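You operate a simulated robot arm through the tools that you are given. There is no shell and no other tool.

You run a simulated robot arm. Do the job below in one go: nothing can be reset, and whatever is moved stays where it is left.

Task
Try the film wrap stop button on a dry run, then press reset.
Fine: stop while the table turns; carriage back at its mark, power off.

The check looks at the end state, three seconds after you hand in, the way a careful person would. Anything else that was tipped, shoved, dropped, spilled or broken makes it a failure.

Robot
A 7-joint arm with a fingered hand, fixed in place. Base frame: the origin is on the floor under the middle of its stand, x ahead of it, y to its left, z up; the work surface is at about z = 0.95. Readings come in m, rad, newtons and seconds.
With the tool pointing down near the work surface it reaches from about 0.16 to 0.78 m from the base axis. Its first joint turns from -2.897 to 2.897 rad. Payload 4.9 kg.
Tool frame: the origin (TCP) lies between the finger pads and is the grasp point; the fingertips stand 0.032 m ahead of it; z points along the fingers, y is the line along which they close. The gripper opens to 0.192 m; its body begins 0.089 m behind the TCP. The gripper is a hand of 3 fingers: y runs from the thumb to the fingers, the wrist lies at [0, 0, -0.267] in the tool frame, and closing takes about 1.5 s.
Orientation is told as [roll, pitch, yaw] about the base's x, y, z axes, in that order, counted from this pose: with the fingers straight down and closing along the base's y, the tool's x points along the base's -x, its y along +y and its z along -z.

Tools
- The arm moves only by the tool arm_command. Its argument "deltas" is one flat list of numbers, 7 for each row, row after row: the shift along the base's x, y, z in m, then the turn, a rotation vector about the base's x, y, z in rad, then the finger opening in m, from 0 to 0.192. In form: [dx, dy, dz, ax, ay, az, grip, dx, dy, dz, ax, ay, az, grip, ...]. A call has 1 to 20 rows; each row shifts and turns the commanded pose from where the row before left it. A row lasts 0.2 s, in which the tool goes at most 0.05 m and 0.15 rad; a call with a longer step from one row to the next is refused whole, and so is a gripper value outside its range. Where a pose cannot be reached the arm comes as near as it can. A force on the tool above 40 N (or 10 N above the force at the start of the call, whichever is more), or a blocked arm, ends the call early, and 0.2 s more pass. The fingers move at their own pace (about 0.153 m/s each) and stop on an object; they squeeze with about 25 N. The grip force told is the motor's: it shows also when the fingers shut on nothing. Time passes only in rows, and 0.2 s behind the last, so rows that do not move let the fingers close. It gives the time, the measured TCP pose, the force on the tool (base axes), the opening and the grip force at its end, in the units of the frame above (readings bear some noise), with the torque about the TCP (base axes, N m) and any sound that the robot's microphone picked up.
- Cameras (640 x 400 px; columns grow to the right, rows downward): "scene" is fixed at [0.0511, -0.6495, 1.6885]; the picture's right is [0.87, -0.50, 0.00], its down [-0.28, -0.48, -0.83] and it looks along [0.42, 0.72, -0.55] (base axes); focal length 339 px, centre (320, 200). "wrist" rides on the gripper at [0.08, -0.046, -0.113] in the tool frame; the picture's right is [0.50, 0.87, 0.00], its down [-0.67, 0.39, -0.63] and it looks along [-0.55, 0.32, 0.78] (tool axes); focal length 226 px, centre (320, 200). There is no depth. A picture from a camera that has moved, and an enlarged one, comes with that camera's place and axes in the base frame and with its lens.
- get_image(camera): a new picture of that camera. The clock stands still meanwhile.
- hand_shape(shape): the hand has 3 fingers and takes this shape, open, in about a second: jaw (thumb against the fingers, like two jaws); tri (thumb and two fingers); tip (a fingertip pinch); poke (one finger out to press); point (the index stretched); flat (the hand flat); cup (the hand cupped); fist (a fist). The gripper value then closes the fingers along that shape, each until it touches; the sizes above hold for jaw. It gives what a move gives, with no picture.
- inspect(camera, box): a new picture of the part [left, top, right, bottom] of that camera's present view, enlarged. The clock stands still meanwhile.
- finish_job(): hands the job in; it is judged then, once.

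Places have to be worked out from the pictures, the camera data and where the tool is seen. Open the gripper and draw the arm clear of the work before you hand the job in, unless the task says otherwise.

The tools are called after ">>>" by a JSON object that holds its "name" and its "arguments". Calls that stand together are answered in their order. arm_command: Moves the arm, as the interface text tells. Its arguments: {"type":"object","properties":{"deltas":{"type":"array"}},"required":["deltas"]} The other tools are called the same way: hand_shape (shape) gives the hand a shape; get_image (camera) takes a picture; inspect (camera, box) takes an enlarged picture of a part of a camera's view; finish_job () hands the job in.

At the start:

```text
time_s: 0.0
tcp_pos: [0.3469, 0.363, 1.2528]
tcp_rot: [-0.002, 0.0, 0.0]
force: [-0.7, 0.0, -0.6]
ft_torque: [-0.03, -0.02, 0.0]
width: 0.192
gripper_force: 0.1
shape: jaw
```

scene: 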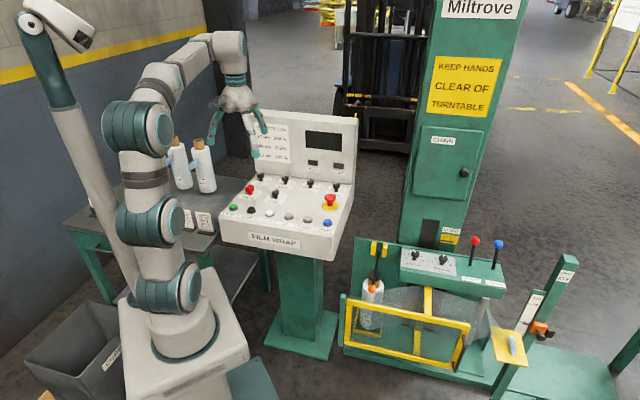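
wrist: 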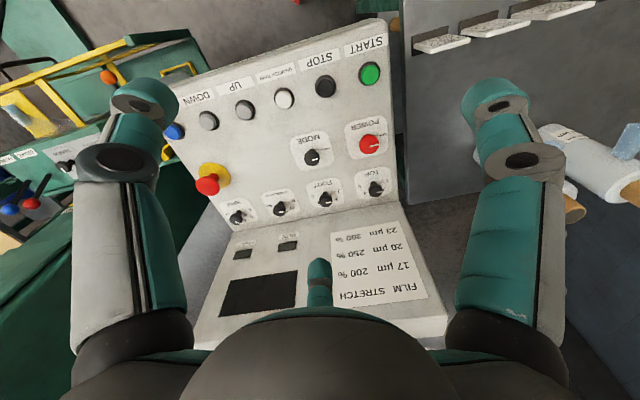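

I see a film wrap console with buttons and a second station with levers. I'll look at the enlarged console, labels, and other parts before moving.

>>> {"name": "inspect", "arguments": {"camera": "scene", "box": [210, 100, 370, 200]}}

>>> {"name": "inspect", "arguments": {"camera": "scene", "box": [210, 170, 370, 270]}}

>>> {"name": "inspect", "arguments": {"camera": "scene", "box": [330, 200, 640, 394]}}

>>> {"name": "inspect", "arguments": {"camera": "wrist", "box": [160, 20, 420, 182]}}

>>> {"name": "inspect", "arguments": {"camera": "wrist", "box": [200, 160, 460, 322]}}

>>> {"name": "inspect", "arguments": {"camera": "scene", "box": [380, 0, 640, 162]}}

```text
4.00 times, centred on (290, 150) of scene
camera zoom: at [0.0511, -0.6495, 1.6885], right [0.87, -0.5, 0.0], down [-0.28, -0.48, -0.83], along [0.42, 0.72, -0.55], focal length 1356 px, centre (440, 400)
```

zoom: 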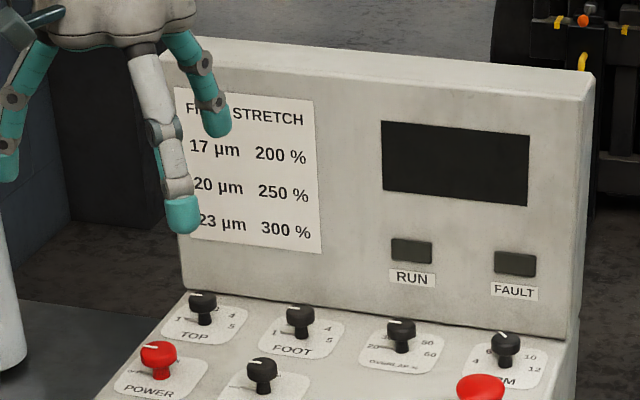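

```text
4.00 times, centred on (290, 220) of scene
camera zoom: at [0.0511, -0.6495, 1.6885], right [0.87, -0.5, 0.0], down [-0.28, -0.48, -0.83], along [0.42, 0.72, -0.55], focal length 1356 px, centre (440, 120)
```

zoom: 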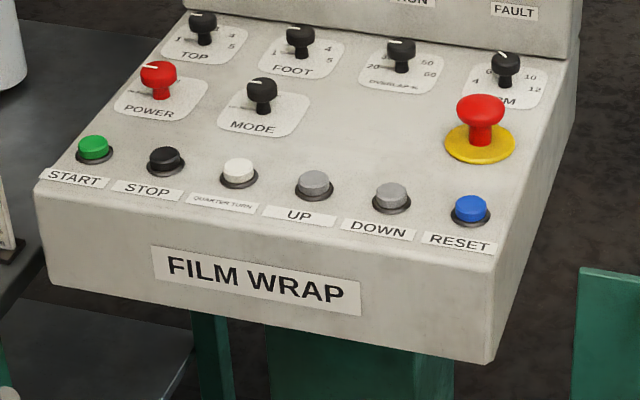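

```text
2.06 times, centred on (485, 297) of scene
camera zoom: at [0.0511, -0.6495, 1.6885], right [0.87, -0.5, 0.0], down [-0.28, -0.48, -0.83], along [0.42, 0.72, -0.55], focal length 699 px, centre (-20, -0)
```

zoom: 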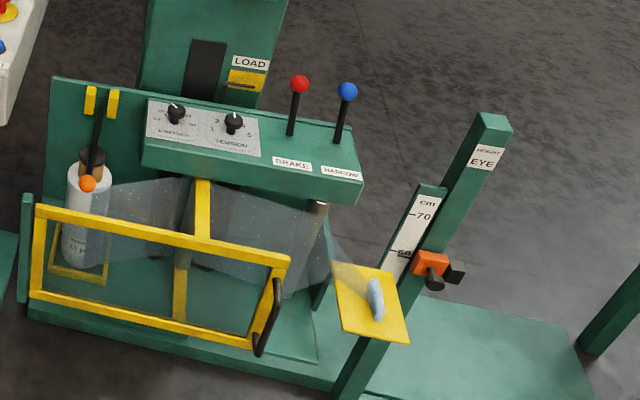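

```text
2.46 times, centred on (290, 101) of wrist
camera zoom: at [0.2686, 0.3159, 1.3648], right [-0.5, 0.87, 0.0], down [0.67, 0.39, 0.63], along [0.55, 0.32, -0.78], focal length 556 px, centre (394, 444)
```

zoom: 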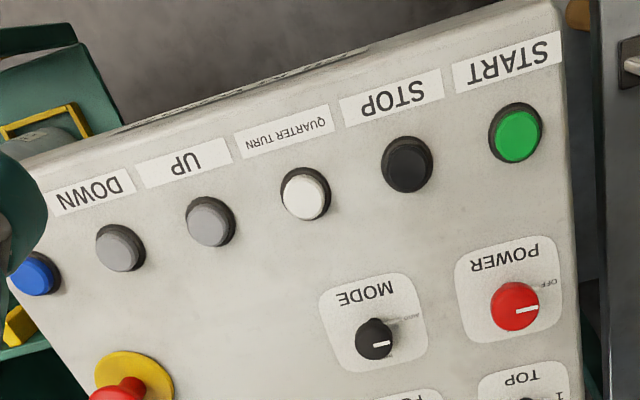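

```text
2.46 times, centred on (330, 241) of wrist
camera zoom: at [0.2686, 0.3159, 1.3648], right [-0.5, 0.87, 0.0], down [0.67, 0.39, 0.63], along [0.55, 0.32, -0.78], focal length 556 px, centre (295, 99)
```

zoom: 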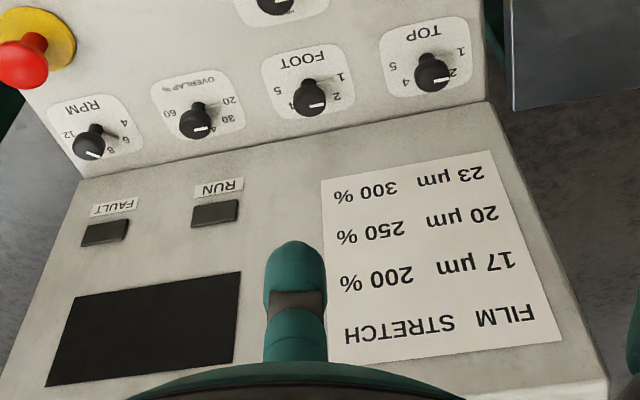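

```text
2.46 times, centred on (510, 81) of scene
camera zoom: at [0.0511, -0.6495, 1.6885], right [0.87, -0.5, 0.0], down [-0.28, -0.48, -0.83], along [0.42, 0.72, -0.55], focal length 834 px, centre (-148, 493)
```

zoom: 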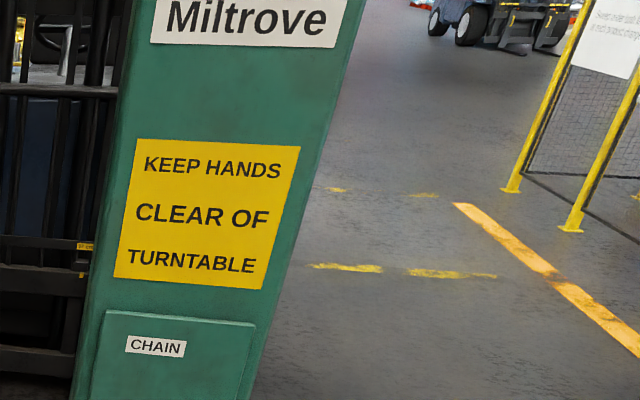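

The console faces the base with STOP at about (0.34, 0.37, 0.97) and buttons about 7 cm apart. I'll zoom tightly on the knob labels and the lever station to read them.

>>> {"name": "inspect", "arguments": {"camera": "wrist", "box": [286, 130, 350, 170]}}

>>> {"name": "inspect", "arguments": {"camera": "wrist", "box": [340, 110, 404, 150]}}

>>> {"name": "inspect", "arguments": {"camera": "wrist", "box": [220, 180, 400, 230]}}

>>> {"name": "inspect", "arguments": {"camera": "scene", "box": [240, 180, 300, 218]}}

>>> {"name": "inspect", "arguments": {"camera": "scene", "box": [400, 200, 520, 275]}}

>>> {"name": "inspect", "arguments": {"camera": "scene", "box": [460, 250, 600, 380]}}

>>> {"name": "inspect", "arguments": {"camera": "scene", "box": [330, 230, 490, 380]}}

>>> {"name": "inspect", "arguments": {"camera": "wrist", "box": [0, 0, 220, 230]}}

```text
10.00 times, centred on (318, 150) of wrist
camera zoom: at [0.2686, 0.3159, 1.3648], right [-0.5, 0.87, 0.0], down [0.67, 0.39, 0.63], along [0.55, 0.32, -0.78], focal length 2261 px, centre (340, 700)
```

zoom: 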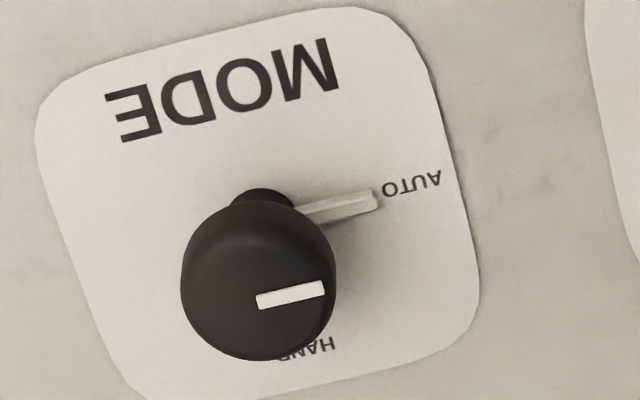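

```text
10.00 times, centred on (372, 130) of wrist
camera zoom: at [0.2686, 0.3159, 1.3648], right [-0.5, 0.87, 0.0], down [0.67, 0.39, 0.63], along [0.55, 0.32, -0.78], focal length 2261 px, centre (-200, 900)
```

zoom: 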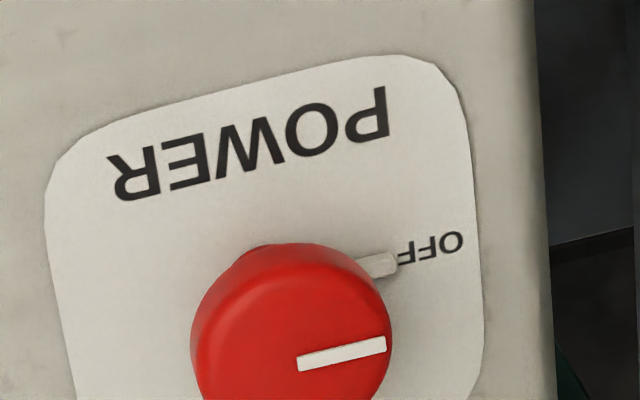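

```text
3.56 times, centred on (310, 205) of wrist
camera zoom: at [0.2686, 0.3159, 1.3648], right [-0.5, 0.87, 0.0], down [0.67, 0.39, 0.63], along [0.55, 0.32, -0.78], focal length 804 px, centre (356, 182)
```

zoom: 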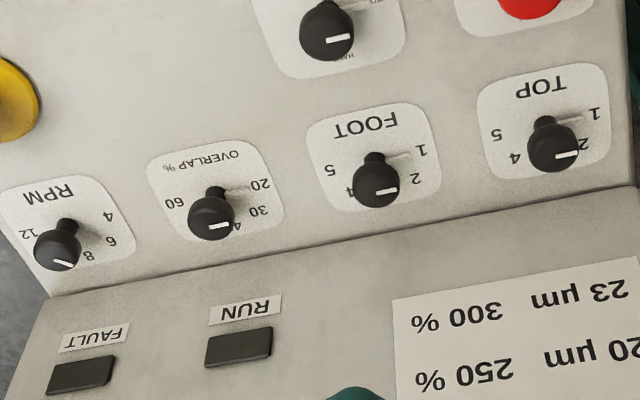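

```text
10.53 times, centred on (270, 199) of scene
camera zoom: at [0.0511, -0.6495, 1.6885], right [0.87, -0.5, 0.0], down [-0.28, -0.48, -0.83], along [0.42, 0.72, -0.55], focal length 3568 px, centre (846, 210)
```

zoom: 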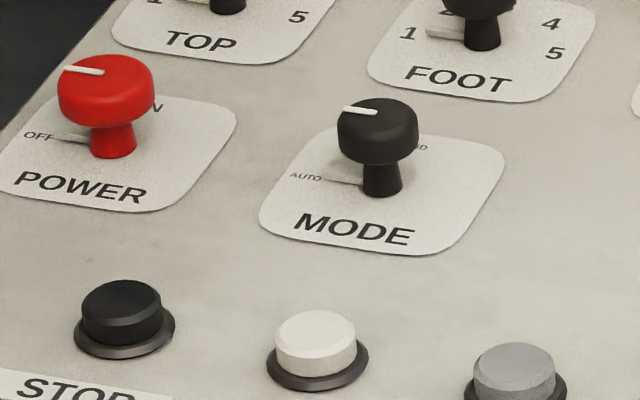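

```text
5.33 times, centred on (460, 238) of scene
camera zoom: at [0.0511, -0.6495, 1.6885], right [0.87, -0.5, 0.0], down [-0.28, -0.48, -0.83], along [0.42, 0.72, -0.55], focal length 1808 px, centre (-427, 0)
```

zoom: 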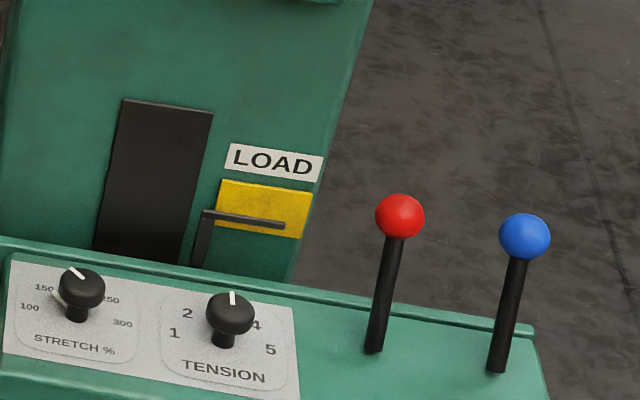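

```text
3.08 times, centred on (530, 315) of scene
camera zoom: at [0.0511, -0.6495, 1.6885], right [0.87, -0.5, 0.0], down [-0.28, -0.48, -0.83], along [0.42, 0.72, -0.55], focal length 1043 px, centre (-326, -154)
```

zoom: 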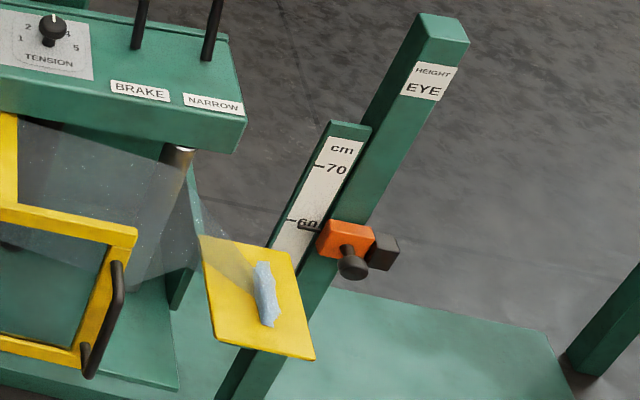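

```text
2.67 times, centred on (410, 305) of scene
camera zoom: at [0.0511, -0.6495, 1.6885], right [0.87, -0.5, 0.0], down [-0.28, -0.48, -0.83], along [0.42, 0.72, -0.55], focal length 904 px, centre (80, -80)
```

zoom: 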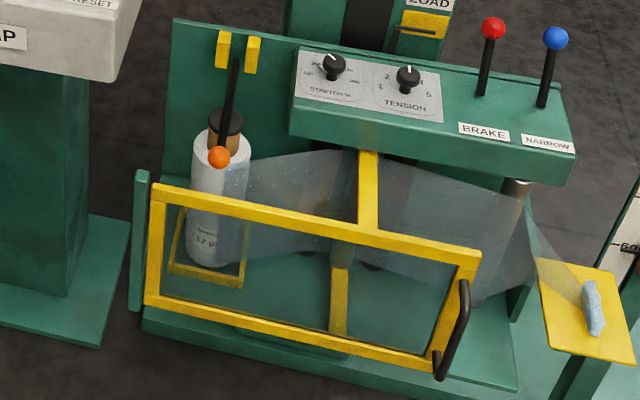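

```text
1.74 times, centred on (110, 115) of wrist
camera zoom: at [0.2686, 0.3159, 1.3648], right [-0.5, 0.87, 0.0], down [0.67, 0.39, 0.63], along [0.55, 0.32, -0.78], focal length 393 px, centre (685, 348)
```

zoom: 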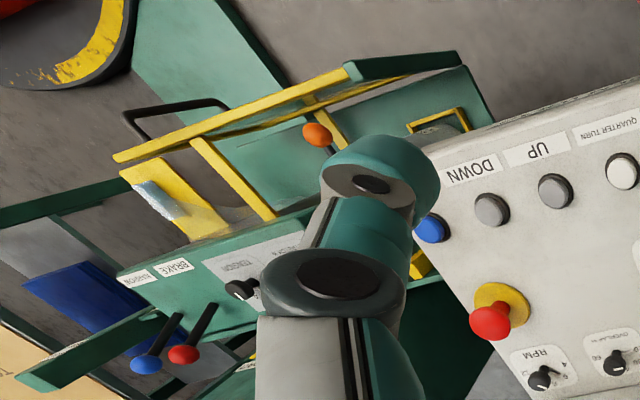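

MODE points to AUTO, POWER points to OFF, and the carriage pointer sits on the LOAD mark, with the film tail tucked on the carriage's own plate. I'll yaw the hand at this safe height to look at the carriage gate and turntable with the wrist camera.

>>> {"name": "arm_command", "arguments": {"deltas": [-0.01, -0.02, 0.01, 0, 0, -0.14, 0.192, -0.01, -0.02, 0.01, 0, 0, -0.14, 0.192, -0.01, -0.02, 0.01, 0, 0, -0.14, 0.192, -0.01, -0.02, 0.01, 0, 0, -0.14, 0.192, 0, -0.02, 0.01, 0, 0, -0.14, 0.192, 0, -0.02, 0, 0, 0, -0.14, 0.192, 0, -0.02, 0, 0, 0, -0.14, 0.192, 0, -0.02, 0, 0, 0, -0.14, 0.192, 0, 0, 0, 0, 0, -0.14, 0.192, 0, 0, 0, 0, 0, -0.14, 0.192]}}

>>> {"name": "get_image", "arguments": {"camera": "wrist"}}

>>> {"name": "get_image", "arguments": {"camera": "scene"}}

```text
time_s: 2.2
tcp_pos: [0.3063, 0.203, 1.3018]
tcp_rot: [0.001, 0.0, -1.402]
force: [-0.2, 0.6, 0.1]
ft_torque: [-0.01, -0.03, 0.0]
width: 0.1918
gripper_force: 0.0
shape: jaw
```

```text
taken
camera wrist: at [0.2499, 0.2723, 1.4149], right [0.77, 0.64, 0.0], down [0.5, -0.6, 0.63], along [0.4, -0.49, -0.78], focal length 226 px, centre (320, 200)
```

wrist: 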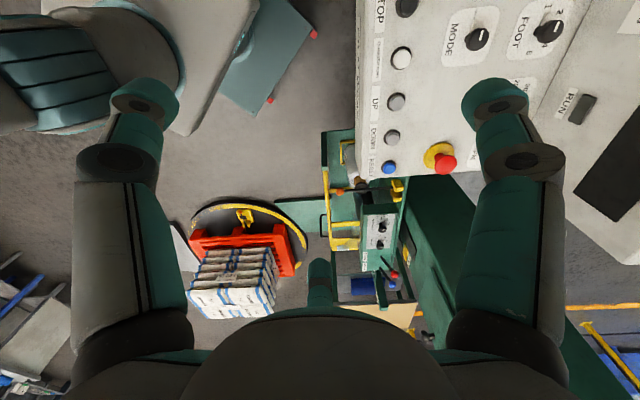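

```text
taken
```

scene: 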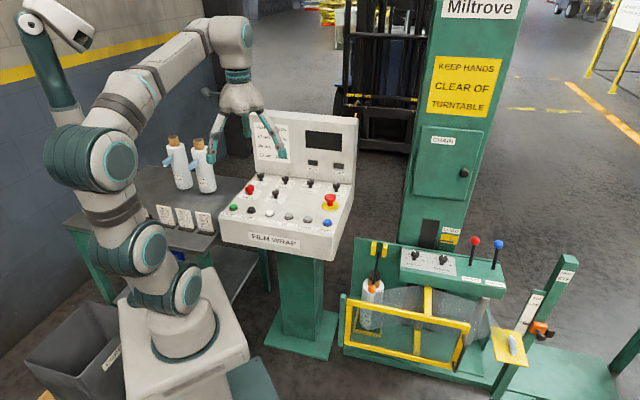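

The turntable with a red pallet and bags is now visible, along with the carriage. I'll zoom in on these to see whether the film is attached to the load and whether the gate is shut.

>>> {"name": "inspect", "arguments": {"camera": "wrist", "box": [165, 180, 325, 330]}}

>>> {"name": "inspect", "arguments": {"camera": "wrist", "box": [270, 120, 450, 330]}}

>>> {"name": "inspect", "arguments": {"camera": "wrist", "box": [300, 130, 430, 240]}}

>>> {"name": "inspect", "arguments": {"camera": "scene", "box": [240, 110, 360, 185]}}

>>> {"name": "inspect", "arguments": {"camera": "scene", "box": [140, 120, 250, 260]}}

```text
2.67 times, centred on (245, 255) of wrist
camera zoom: at [0.2499, 0.2723, 1.4149], right [0.77, 0.64, 0.0], down [0.5, -0.6, 0.63], along [0.4, -0.49, -0.78], focal length 603 px, centre (520, 53)
```

zoom: 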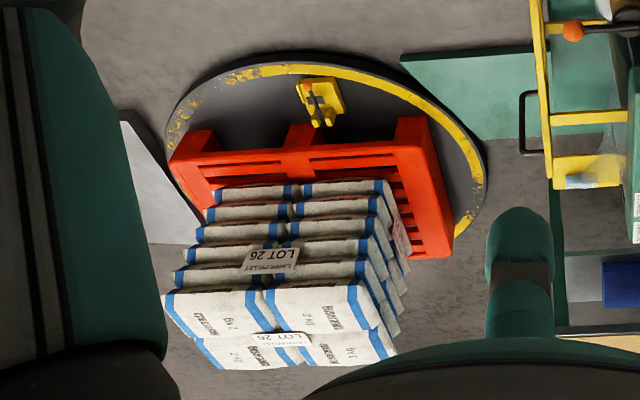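

```text
1.90 times, centred on (360, 225) of wrist
camera zoom: at [0.2499, 0.2723, 1.4149], right [0.77, 0.64, 0.0], down [0.5, -0.6, 0.63], along [0.4, -0.49, -0.78], focal length 431 px, centre (244, 152)
```

zoom: 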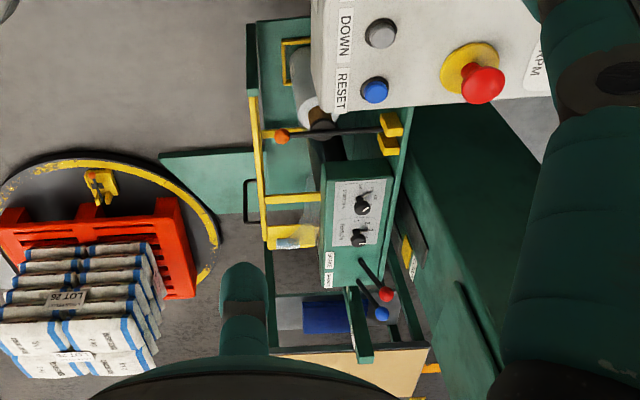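

```text
3.64 times, centred on (365, 185) of wrist
camera zoom: at [0.2499, 0.2723, 1.4149], right [0.77, 0.64, 0.0], down [0.5, -0.6, 0.63], along [0.4, -0.49, -0.78], focal length 822 px, centre (156, 254)
```

zoom: 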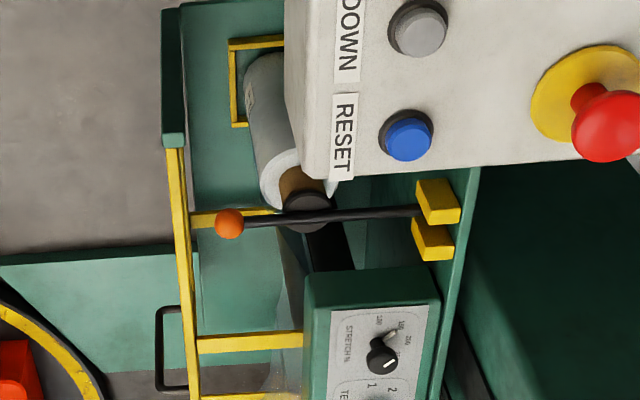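

```text
5.33 times, centred on (300, 148) of scene
camera zoom: at [0.0511, -0.6495, 1.6885], right [0.87, -0.5, 0.0], down [-0.28, -0.48, -0.83], along [0.42, 0.72, -0.55], focal length 1808 px, centre (427, 480)
```

zoom: 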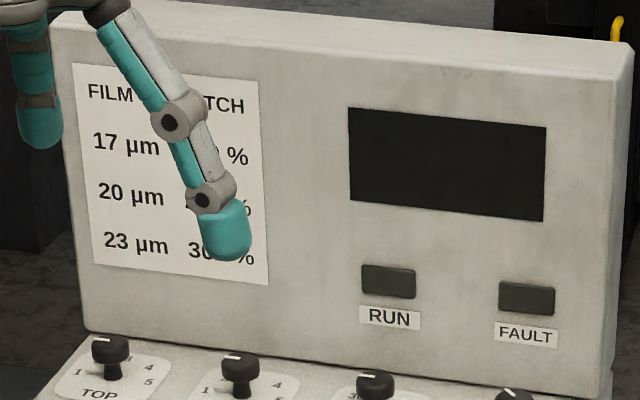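

```text
2.86 times, centred on (195, 190) of scene
camera zoom: at [0.0511, -0.6495, 1.6885], right [0.87, -0.5, 0.0], down [-0.28, -0.48, -0.83], along [0.42, 0.72, -0.55], focal length 968 px, centre (677, 229)
```

zoom: 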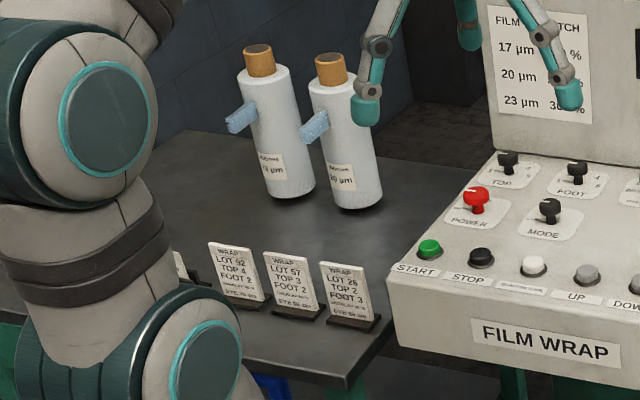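

The gate looks shut, the tail isn't on the load, so the run will be dry. Next I move over the POWER knob (about 0.380, 0.479, head z≈0.99), with fingers partly closed, staying above the back panel height.

>>> {"name": "arm_command", "arguments": {"deltas": [0.0053, 0.0197, 0, 0, 0, 0.1359, 0.192, 0.0053, 0.0197, 0, 0, 0, 0.1359, 0.16, 0.0053, 0.0197, 0, 0, 0, 0.1359, 0.13, 0.0053, 0.0197, 0, 0, 0, 0.1359, 0.1, 0.0053, 0.0197, 0, 0, 0, 0.1359, 0.08, 0.0053, 0.0197, 0, 0, 0, 0.1359, 0.08, 0.0053, 0.0197, 0, 0, 0, 0.1359, 0.08, 0.0053, 0.0197, 0, 0, 0, 0.1359, 0.08, 0.0053, 0.0197, 0, 0, 0, 0.1359, 0.08, 0.0053, 0.0197, 0, 0, 0, 0.1359, 0.08, 0.0053, 0.0197, 0, 0, 0, 0.1359, 0.08, 0.0053, 0.0197, 0, 0, 0, 0.1359, 0.08, 0.0053, 0.0197, 0, 0, 0, 0.1359, 0.08, 0.0053, 0.0197, 0, 0, 0, 0.1359, 0.08]}}

>>> {"name": "get_image", "arguments": {"camera": "wrist"}}

>>> {"name": "get_image", "arguments": {"camera": "scene"}}

```text
time_s: 5.2
tcp_pos: [0.381, 0.481, 1.3042]
tcp_rot: [-0.001, 0.0, 0.507]
force: [-0.8, -0.2, 0.6]
ft_torque: [0.05, -0.01, 0.0]
width: 0.0805
gripper_force: 0.0
shape: jaw
```

```text
taken
camera wrist: at [0.3354, 0.3995, 1.4157], right [-0.86, 0.51, 0.0], down [0.4, 0.66, 0.63], along [0.33, 0.54, -0.77], focal length 226 px, centre (320, 200)
```

wrist: 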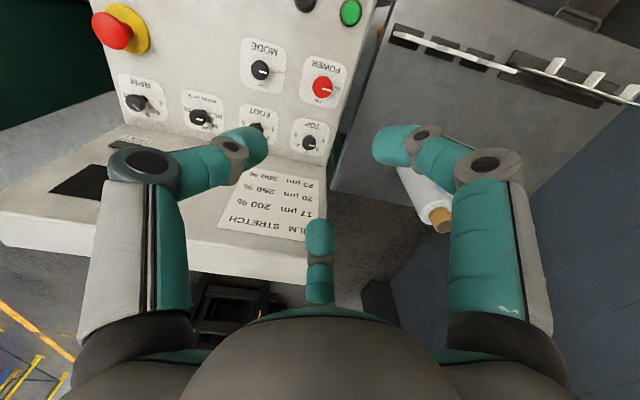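

```text
taken
```

scene: 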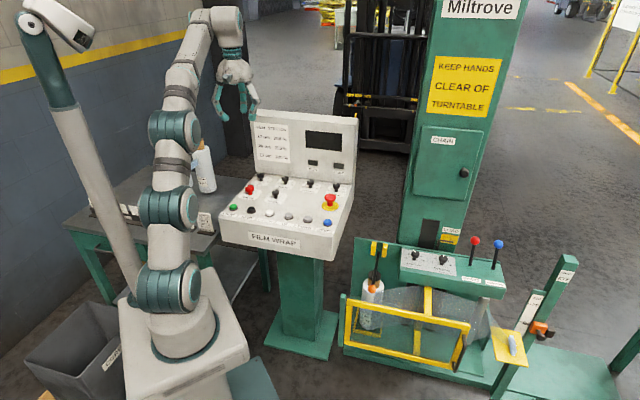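

The three fingers close centrally around the tool axis, and the POWER knob computes to about (0.379, 0.478). I'll narrow the fingers and descend to z≈1.10 for a closer look.

>>> {"name": "arm_command", "arguments": {"deltas": [0, 0, -0.04, 0, 0, 0, 0.065, 0, 0, -0.04, 0, 0, 0, 0.065, 0, 0, -0.04, 0, 0, 0, 0.065, 0, 0, -0.04, 0, 0, 0, 0.065, -0.001, -0.002, -0.04, 0, 0, 0, 0.065, 0, 0, 0, 0, 0, 0, 0.065]}}

>>> {"name": "get_image", "arguments": {"camera": "wrist"}}

>>> {"name": "inspect", "arguments": {"camera": "wrist", "box": [220, 80, 420, 205]}}

>>> {"name": "inspect", "arguments": {"camera": "scene", "box": [200, 110, 320, 220]}}

```text
time_s: 6.6
tcp_pos: [0.3805, 0.4781, 1.1025]
tcp_rot: [-0.001, 0.002, 0.505]
force: [0.1, 0.2, -0.3]
ft_torque: [0.01, 0.01, -0.05]
width: 0.0654
gripper_force: 0.1
shape: jaw
```

```text
taken
camera wrist: at [0.3336, 0.3978, 1.2146], right [-0.86, 0.52, 0.0], down [0.4, 0.66, 0.63], along [0.33, 0.54, -0.78], focal length 226 px, centre (320, 200)
```

wrist: 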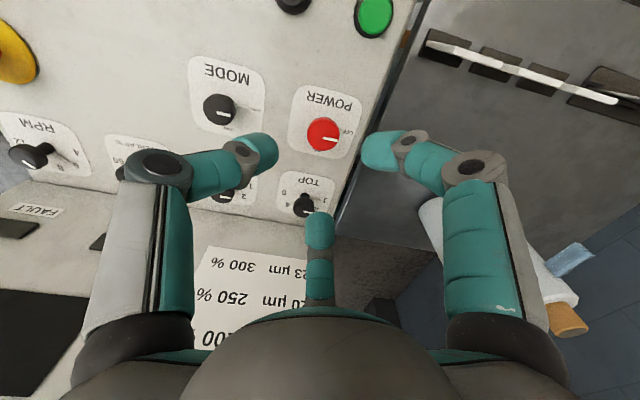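

```text
3.20 times, centred on (320, 142) of wrist
camera zoom: at [0.3336, 0.3978, 1.2146], right [-0.86, 0.52, 0.0], down [0.4, 0.66, 0.63], along [0.33, 0.54, -0.78], focal length 723 px, centre (320, 384)
```

zoom: 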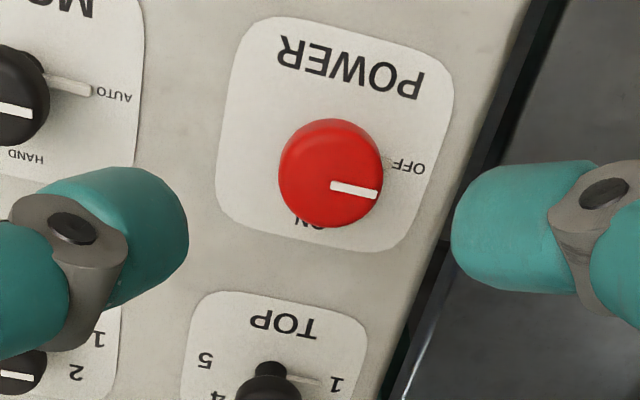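

```text
3.64 times, centred on (260, 165) of scene
camera zoom: at [0.0511, -0.6495, 1.6885], right [0.87, -0.5, 0.0], down [-0.28, -0.48, -0.83], along [0.42, 0.72, -0.55], focal length 1232 px, centre (538, 327)
```

zoom: 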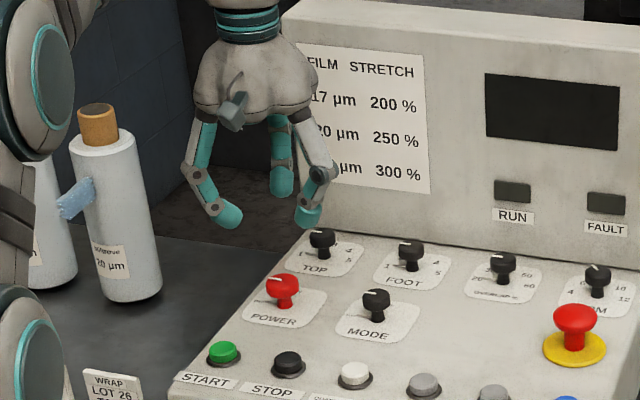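

The knob centre refines to (0.377, 0.477), top about z=1.0, and ON is a quarter-turn clockwise (towards the TOP knob). I'll shift a few mm and descend around the knob head, then check.

>>> {"name": "arm_command", "arguments": {"deltas": [-0.003, -0.001, -0.03, 0, 0, 0, 0.065, 0, 0, -0.03, 0, 0, 0, 0.065, 0, 0, -0.02, 0, 0, 0, 0.065, 0, 0, -0.015, 0, 0, 0, 0.065, 0, 0, 0, 0, 0, 0, 0.065]}}

>>> {"name": "get_image", "arguments": {"camera": "wrist"}}

>>> {"name": "inspect", "arguments": {"camera": "scene", "box": [210, 130, 310, 220]}}

```text
time_s: 7.8
tcp_pos: [0.3771, 0.4754, 1.006]
tcp_rot: [0.0, -0.001, 0.504]
force: [0.0, 0.0, -0.6]
ft_torque: [0.02, 0.02, 0.01]
width: 0.0655
gripper_force: 0.0
shape: jaw
```

```text
taken
camera wrist: at [0.3312, 0.396, 1.1186], right [-0.86, 0.52, 0.0], down [0.4, 0.66, 0.63], along [0.33, 0.54, -0.78], focal length 226 px, centre (320, 200)
```

wrist: 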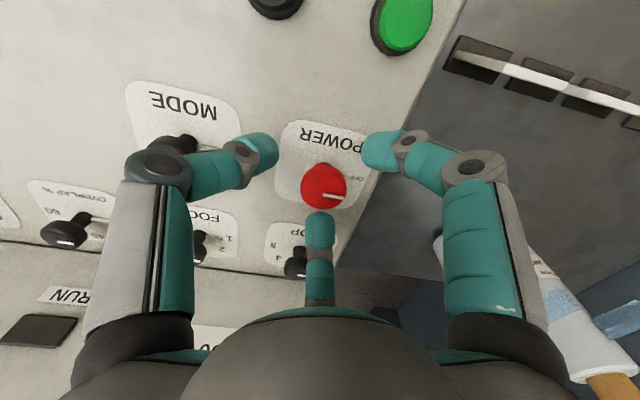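

```text
4.44 times, centred on (260, 175) of scene
camera zoom: at [0.0511, -0.6495, 1.6885], right [0.87, -0.5, 0.0], down [-0.28, -0.48, -0.83], along [0.42, 0.72, -0.55], focal length 1506 px, centre (587, 311)
```

zoom: 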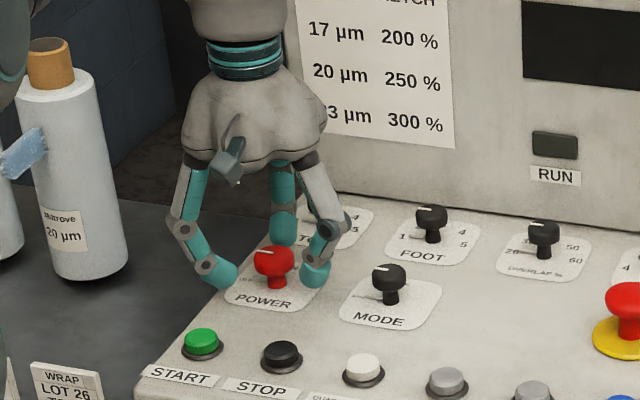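

The fingers straddle the knob head with no contact. I'll nudge 2 mm to centre and close on it.

>>> {"name": "arm_command", "arguments": {"deltas": [-0.002, 0.001, 0, 0, 0, 0, 0.065, 0, 0, 0, 0, 0, 0, 0.05, 0, 0, 0, 0, 0, 0, 0.03, 0, 0, 0, 0, 0, 0, 0.01, 0, 0, 0, 0, 0, 0, 0.01, 0, 0, 0, 0, 0, 0, 0.01]}}

>>> {"name": "get_image", "arguments": {"camera": "wrist"}}

>>> {"name": "inspect", "arguments": {"camera": "scene", "box": [210, 130, 310, 220]}}

```text
time_s: 9.2
tcp_pos: [0.3765, 0.4776, 1.0092]
tcp_rot: [0.003, -0.006, 0.504]
force: [4.9, 13.6, 22.9]
ft_torque: [0.48, -0.18, 0.03]
width: 0.0171
gripper_force: 24.9
shape: jaw
```

```text
taken
camera wrist: at [0.3294, 0.3977, 1.1213], right [-0.86, 0.52, 0.0], down [0.4, 0.66, 0.64], along [0.33, 0.55, -0.77], focal length 226 px, centre (320, 200)
```

wrist: 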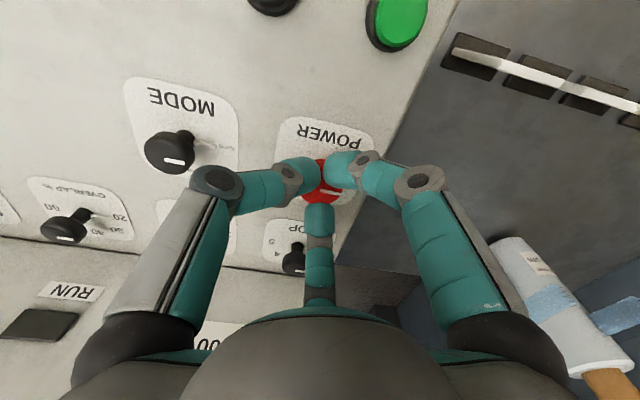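

```text
4.44 times, centred on (260, 175) of scene
camera zoom: at [0.0511, -0.6495, 1.6885], right [0.87, -0.5, 0.0], down [-0.28, -0.48, -0.83], along [0.42, 0.72, -0.55], focal length 1506 px, centre (587, 311)
```

zoom: 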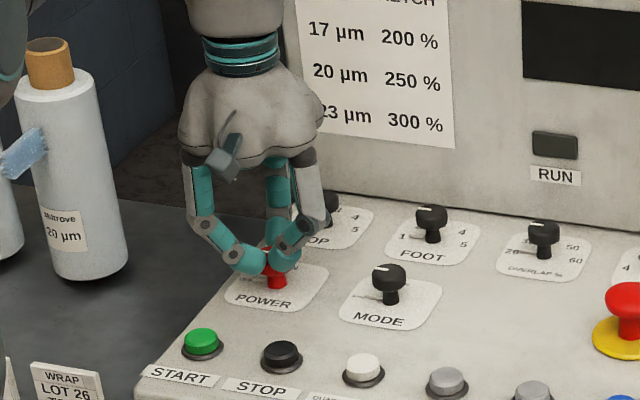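

The fingers closed to 0.017 m with 23 N upward force, so they rode on the knob's rounded top rather than its side. I'll open, go about 1 cm lower in small steps and check for contact.

>>> {"name": "arm_command", "arguments": {"deltas": [0, 0, 0, 0, 0, 0, 0.055, 0, 0, 0, 0, 0, 0, 0.055, 0, 0, -0.004, 0, 0, 0, 0.055, 0, 0, -0.003, 0, 0, 0, 0.055, 0, 0, -0.002, 0, 0, 0, 0.055, 0, 0, 0, 0, 0, 0, 0.055]}}

>>> {"name": "inspect", "arguments": {"camera": "scene", "box": [230, 160, 290, 210]}}

>>> {"name": "inspect", "arguments": {"camera": "wrist", "box": [220, 110, 420, 260]}}

```text
time_s: 10.6
tcp_pos: [0.3745, 0.4763, 0.9965]
tcp_rot: [-0.001, -0.001, 0.506]
force: [0.5, 0.4, 0.2]
ft_torque: [0.06, -0.03, 0.02]
width: 0.0553
gripper_force: 0.1
shape: jaw
```

```text
8.00 times, centred on (260, 185) of scene
camera zoom: at [0.0511, -0.6495, 1.6885], right [0.87, -0.5, 0.0], down [-0.28, -0.48, -0.83], along [0.42, 0.72, -0.55], focal length 2712 px, centre (800, 320)
```

zoom: 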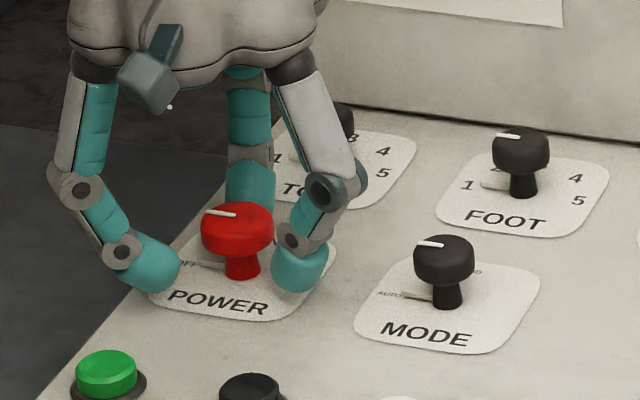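

```text
2.67 times, centred on (320, 185) of wrist
camera zoom: at [0.3287, 0.3968, 1.1098], right [-0.86, 0.52, 0.0], down [0.4, 0.66, 0.63], along [0.33, 0.54, -0.78], focal length 603 px, centre (320, 240)
```

zoom: 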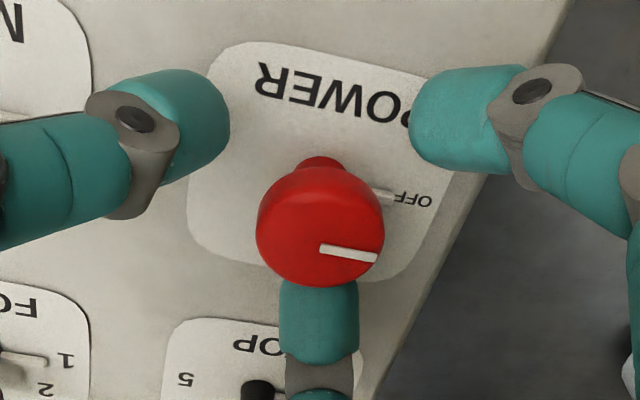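

Now clear of contact, with the knob centred between the fingertips and tips at the lower part of the head. I close again.

>>> {"name": "arm_command", "arguments": {"deltas": [0, 0, 0, 0, 0, 0, 0.045, 0, 0, 0, 0, 0, 0, 0.03, 0, 0, 0, 0, 0, 0, 0.015, 0, 0, 0, 0, 0, 0, 0.01, 0, 0, 0, 0, 0, 0, 0.01, 0, 0, 0, 0, 0, 0, 0.01]}}

>>> {"name": "inspect", "arguments": {"camera": "scene", "box": [230, 160, 290, 210]}}

>>> {"name": "inspect", "arguments": {"camera": "wrist", "box": [220, 110, 420, 260]}}

```text
time_s: 12.0
tcp_pos: [0.3755, 0.4774, 0.9994]
tcp_rot: [0.0, -0.004, 0.505]
force: [7.2, 13.7, 6.2]
ft_torque: [0.65, -0.34, -0.01]
width: 0.0223
gripper_force: 25.3
shape: jaw
```

```text
8.00 times, centred on (260, 185) of scene
camera zoom: at [0.0511, -0.6495, 1.6885], right [0.87, -0.5, 0.0], down [-0.28, -0.48, -0.83], along [0.42, 0.72, -0.55], focal length 2712 px, centre (800, 320)
```

zoom: 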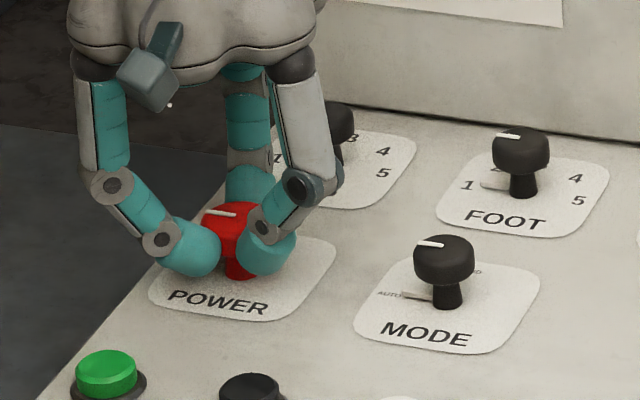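

```text
2.67 times, centred on (320, 185) of wrist
camera zoom: at [0.329, 0.3974, 1.1105], right [-0.86, 0.52, 0.0], down [0.4, 0.66, 0.63], along [0.33, 0.54, -0.77], focal length 603 px, centre (320, 240)
```

zoom: 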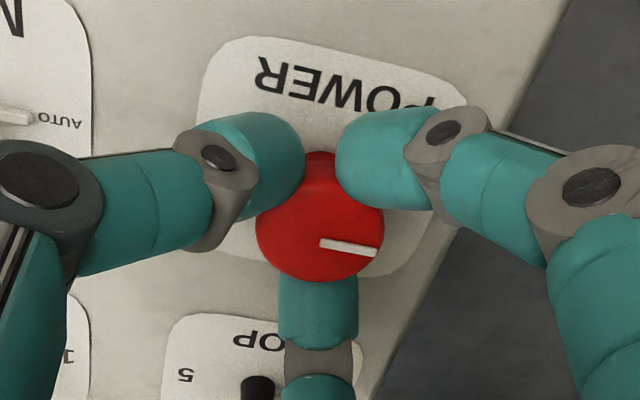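

The fingers now hold the sides of the knob head. I'll turn clockwise (negative yaw), first about 69°, and check.

>>> {"name": "arm_command", "arguments": {"deltas": [0.0005, 0.001, 0, 0, 0, -0.1, 0.01, 0.0005, 0.001, 0, 0, 0, -0.1, 0.01, 0, 0, 0, 0, 0, -0.125, 0.01, 0, 0, 0, 0, 0, -0.125, 0.01, 0, 0, 0, 0, 0, -0.125, 0.01, 0, 0, 0, 0, 0, -0.125, 0.01, 0, 0, 0, 0, 0, -0.125, 0.01, 0, 0, 0, 0, 0, -0.125, 0.01, 0, 0, 0, 0, 0, -0.125, 0.01, 0, 0, 0, 0, 0, -0.125, 0.01]}}

>>> {"name": "inspect", "arguments": {"camera": "scene", "box": [230, 160, 290, 210]}}

>>> {"name": "inspect", "arguments": {"camera": "wrist", "box": [220, 110, 420, 260]}}

>>> {"name": "get_image", "arguments": {"camera": "scene"}}

```text
time_s: 14.2
tcp_pos: [0.375, 0.478, 0.9976]
tcp_rot: [-0.004, 0.001, -0.698]
force: [-0.7, 15.1, -6.8]
ft_torque: [0.26, 0.15, 0.14]
width: 0.0209
gripper_force: 25.1
shape: jaw
```

```text
8.00 times, centred on (260, 185) of scene
camera zoom: at [0.0511, -0.6495, 1.6885], right [0.87, -0.5, 0.0], down [-0.28, -0.48, -0.83], along [0.42, 0.72, -0.55], focal length 2712 px, centre (800, 320)
```

zoom: 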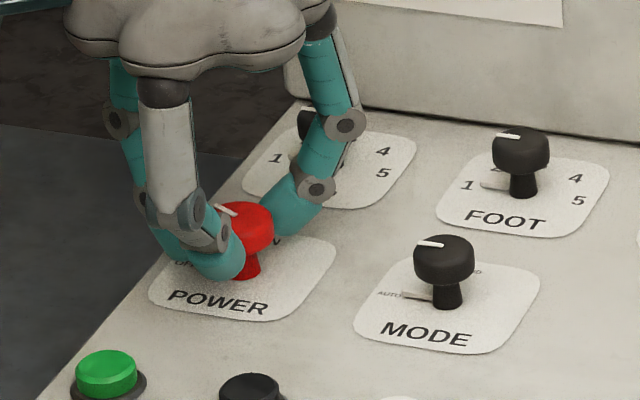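

```text
2.67 times, centred on (320, 185) of wrist
camera zoom: at [0.2861, 0.494, 1.1098], right [0.17, 0.98, 0.0], down [0.76, -0.13, 0.63], along [0.62, -0.11, -0.78], focal length 603 px, centre (320, 240)
```

zoom: 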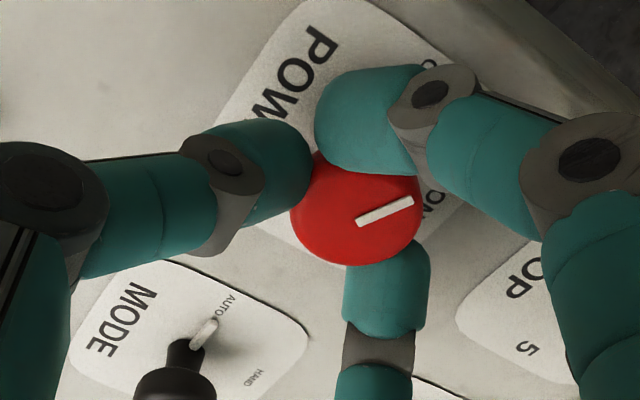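

```text
taken
```

scene: 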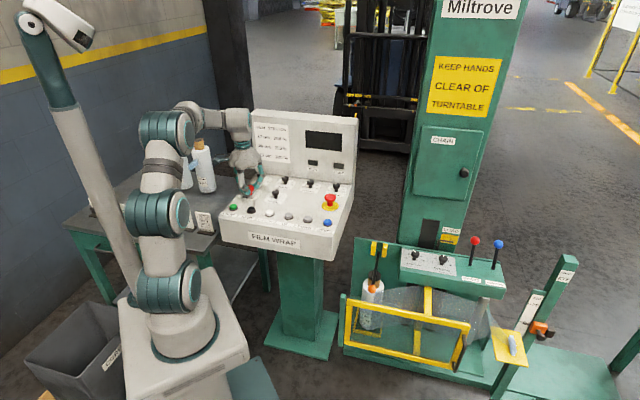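

The knob turned roughly 40° but slipped; comparing the two wrist views puts the knob really near (0.381, 0.485) with its top lower (≈0.985), so I was 6–8 mm off centre. I'll open, recentre, yaw back and look again.

>>> {"name": "arm_command", "arguments": {"deltas": [0, 0, 0, 0, 0, 0, 0.055, 0, 0, 0, 0, 0, 0, 0.055, 0.003, 0.004, 0, 0, 0, 0, 0.06, 0.003, 0.003, 0, 0, 0, 0.1, 0.06, 0, 0, 0, 0, 0, 0.13, 0.06, 0, 0, 0, 0, 0, 0.13, 0.06, 0, 0, 0, 0, 0, 0.13, 0.06, 0, 0, 0, 0, 0, 0.13, 0.06, 0, 0, 0, 0, 0, 0.13, 0.06, 0, 0, 0, 0, 0, 0.13, 0.06, 0, 0, 0, 0, 0, 0.12, 0.06, 0, 0, 0, 0, 0, 0, 0.06]}}

>>> {"name": "inspect", "arguments": {"camera": "scene", "box": [230, 160, 290, 210]}}

>>> {"name": "inspect", "arguments": {"camera": "wrist", "box": [220, 110, 420, 260]}}

```text
time_s: 16.8
tcp_pos: [0.3834, 0.4863, 0.9988]
tcp_rot: [0.001, -0.001, 0.305]
force: [-0.3, 0.6, 1.2]
ft_torque: [-0.02, 0.0, 0.03]
width: 0.0592
gripper_force: 0.0
shape: jaw
```

```text
8.00 times, centred on (260, 185) of scene
camera zoom: at [0.0511, -0.6495, 1.6885], right [0.87, -0.5, 0.0], down [-0.28, -0.48, -0.83], along [0.42, 0.72, -0.55], focal length 2712 px, centre (800, 320)
```

zoom: 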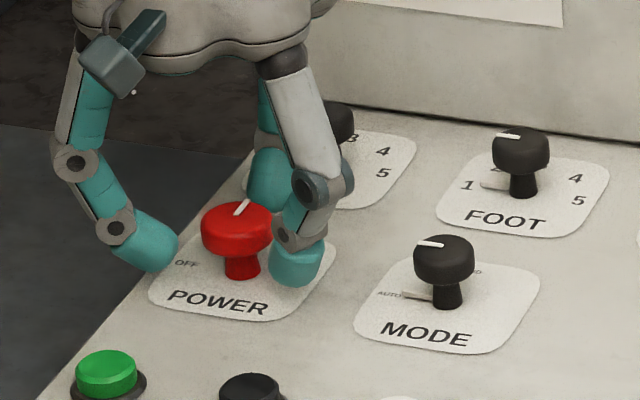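

```text
2.67 times, centred on (320, 185) of wrist
camera zoom: at [0.3211, 0.417, 1.1104], right [-0.74, 0.67, 0.0], down [0.52, 0.57, 0.63], along [0.43, 0.47, -0.78], focal length 603 px, centre (320, 240)
```

zoom: 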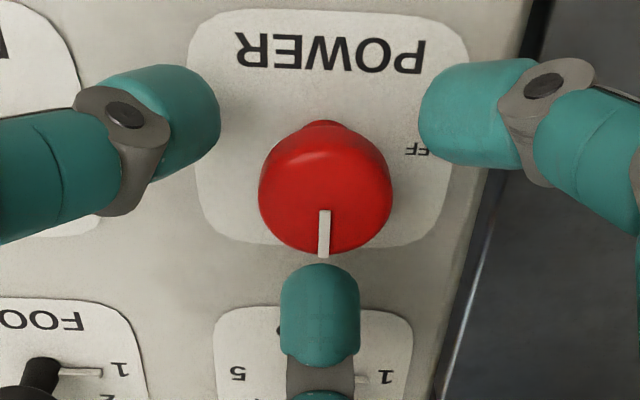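

Once released, the POWER knob's pointer now stands at ON (12 o'clock). I'll lift straight up, and look at the display and lamps.

>>> {"name": "arm_command", "arguments": {"deltas": [0, 0, 0.03, 0, 0, 0, 0.06, 0, 0, 0.04, 0, 0, 0, 0.06, 0, 0, 0.04, 0, 0, 0, 0.06, -0.01, -0.01, 0.04, 0, 0, 0, 0.06, -0.02, -0.02, 0.03, 0, 0, 0, 0.06, -0.02, -0.02, 0.02, 0, 0, 0, 0.06, -0.02, -0.02, 0, 0, 0, 0, 0.06, 0, 0, 0, 0, 0, 0, 0.06]}}

>>> {"name": "get_image", "arguments": {"camera": "wrist"}}

>>> {"name": "inspect", "arguments": {"camera": "scene", "box": [210, 100, 370, 200]}}

>>> {"name": "get_image", "arguments": {"camera": "scene"}}

```text
time_s: 18.6
tcp_pos: [0.3131, 0.4147, 1.199]
tcp_rot: [0.0, 0.001, 0.304]
force: [0.2, 0.1, 0.2]
ft_torque: [0.01, 0.01, 0.01]
width: 0.0598
gripper_force: 0.1
shape: jaw
```

```text
taken
camera wrist: at [0.2516, 0.3457, 1.3109], right [-0.74, 0.68, 0.0], down [0.52, 0.57, 0.63], along [0.43, 0.47, -0.78], focal length 226 px, centre (320, 200)
```

wrist: 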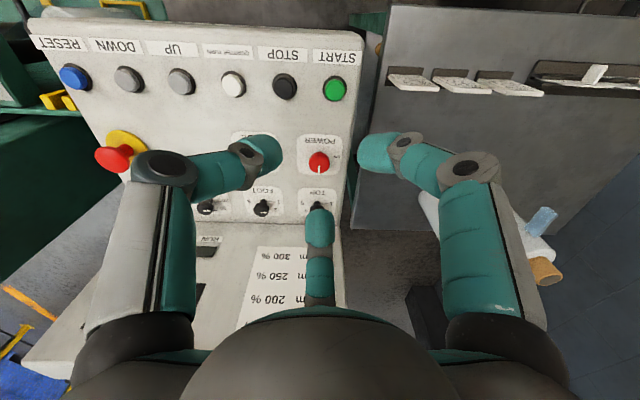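

```text
4.00 times, centred on (290, 150) of scene
camera zoom: at [0.0511, -0.6495, 1.6885], right [0.87, -0.5, 0.0], down [-0.28, -0.48, -0.83], along [0.42, 0.72, -0.55], focal length 1356 px, centre (440, 400)
```

zoom: 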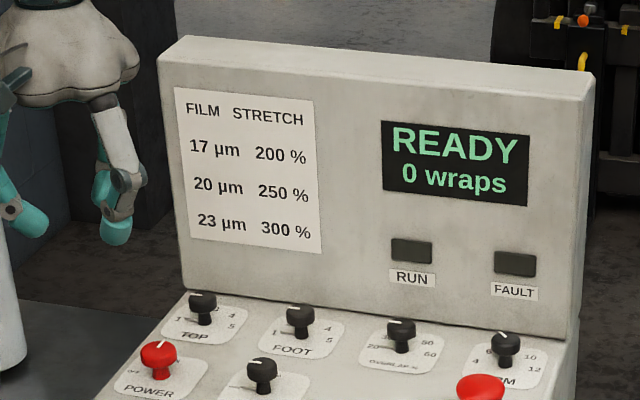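

```text
taken
```

scene: 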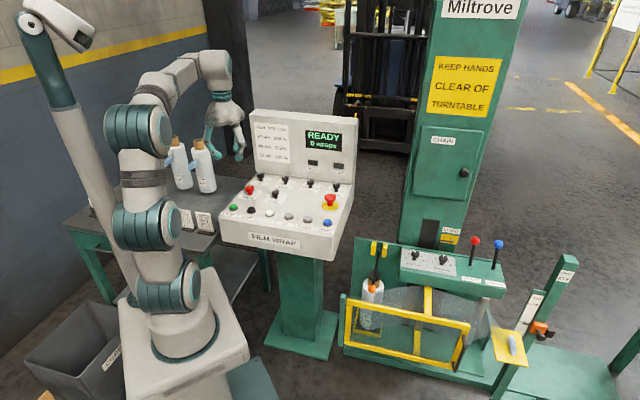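

The display reads READY, 0 wraps, and no fault lamp is lit. Buttons work out as START (0.289, 0.417), STOP (0.338, 0.368), RESET (0.541, 0.167). I change the hand to the poke shape here at height.

>>> {"name": "hand_shape", "arguments": {"shape": "poke"}}

>>> {"name": "get_image", "arguments": {"camera": "wrist"}}

>>> {"name": "inspect", "arguments": {"camera": "scene", "box": [180, 80, 300, 220]}}

```text
time_s: 19.5
tcp_pos: [0.314, 0.4163, 1.199]
tcp_rot: [0.0, -0.001, 0.303]
force: [0.1, 0.1, -0.3]
ft_torque: [0.02, -0.01, 0.01]
width: 0.0001
gripper_force: 0.0
shape: poke
```

```text
taken
camera wrist: at [0.2518, 0.3459, 1.3109], right [-0.74, 0.68, 0.0], down [0.52, 0.57, 0.63], along [0.43, 0.47, -0.78], focal length 226 px, centre (320, 200)
```

wrist: 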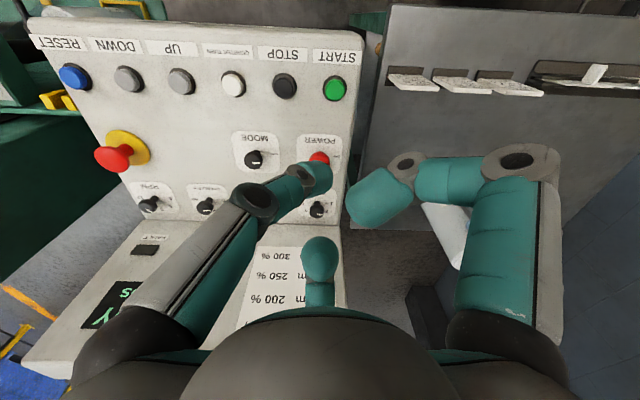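

```text
2.86 times, centred on (240, 150) of scene
camera zoom: at [0.0511, -0.6495, 1.6885], right [0.87, -0.5, 0.0], down [-0.28, -0.48, -0.83], along [0.42, 0.72, -0.55], focal length 968 px, centre (549, 343)
```

zoom: 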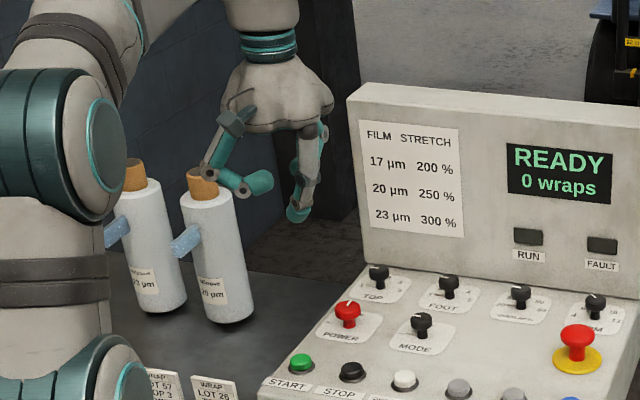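

In poke shape, the thumb's tip appears on the tool axis about 2–3 cm beyond the TCP, with the other fingers curled higher. I'll move above START while testing grip value 0, then look from closer.

>>> {"name": "arm_command", "arguments": {"deltas": [0, 0, 0, 0, 0, 0, 0.0, -0.012, 0.001, -0.02, 0, 0, 0, 0.0, -0.012, 0.001, -0.04, 0, 0, 0, 0.0, 0, 0, -0.04, 0, 0, 0, 0.0, 0, 0, -0.03, 0, 0, 0, 0.0, 0, 0, 0, 0, 0, 0, 0.0]}}

>>> {"name": "get_image", "arguments": {"camera": "wrist"}}

>>> {"name": "inspect", "arguments": {"camera": "scene", "box": [190, 130, 290, 230]}}

```text
time_s: 20.9
tcp_pos: [0.2871, 0.4167, 1.0688]
tcp_rot: [0.001, -0.002, 0.306]
force: [0.5, 0.2, 0.1]
ft_torque: [-0.04, -0.04, -0.01]
width: 0.0
gripper_force: 25.2
shape: jaw
```

```text
taken
camera wrist: at [0.2265, 0.3489, 1.1808], right [-0.74, 0.68, 0.0], down [0.52, 0.57, 0.63], along [0.43, 0.47, -0.78], focal length 226 px, centre (320, 200)
```

wrist: 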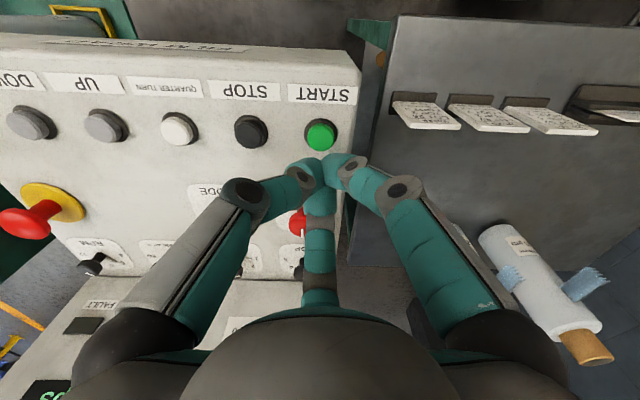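

```text
4.00 times, centred on (240, 180) of scene
camera zoom: at [0.0511, -0.6495, 1.6885], right [0.87, -0.5, 0.0], down [-0.28, -0.48, -0.83], along [0.42, 0.72, -0.55], focal length 1356 px, centre (640, 280)
```

zoom: 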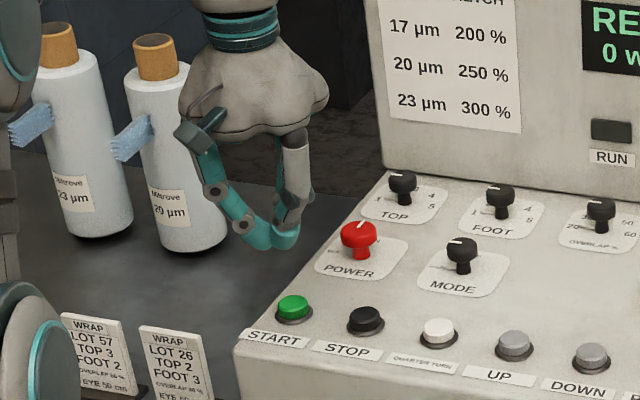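

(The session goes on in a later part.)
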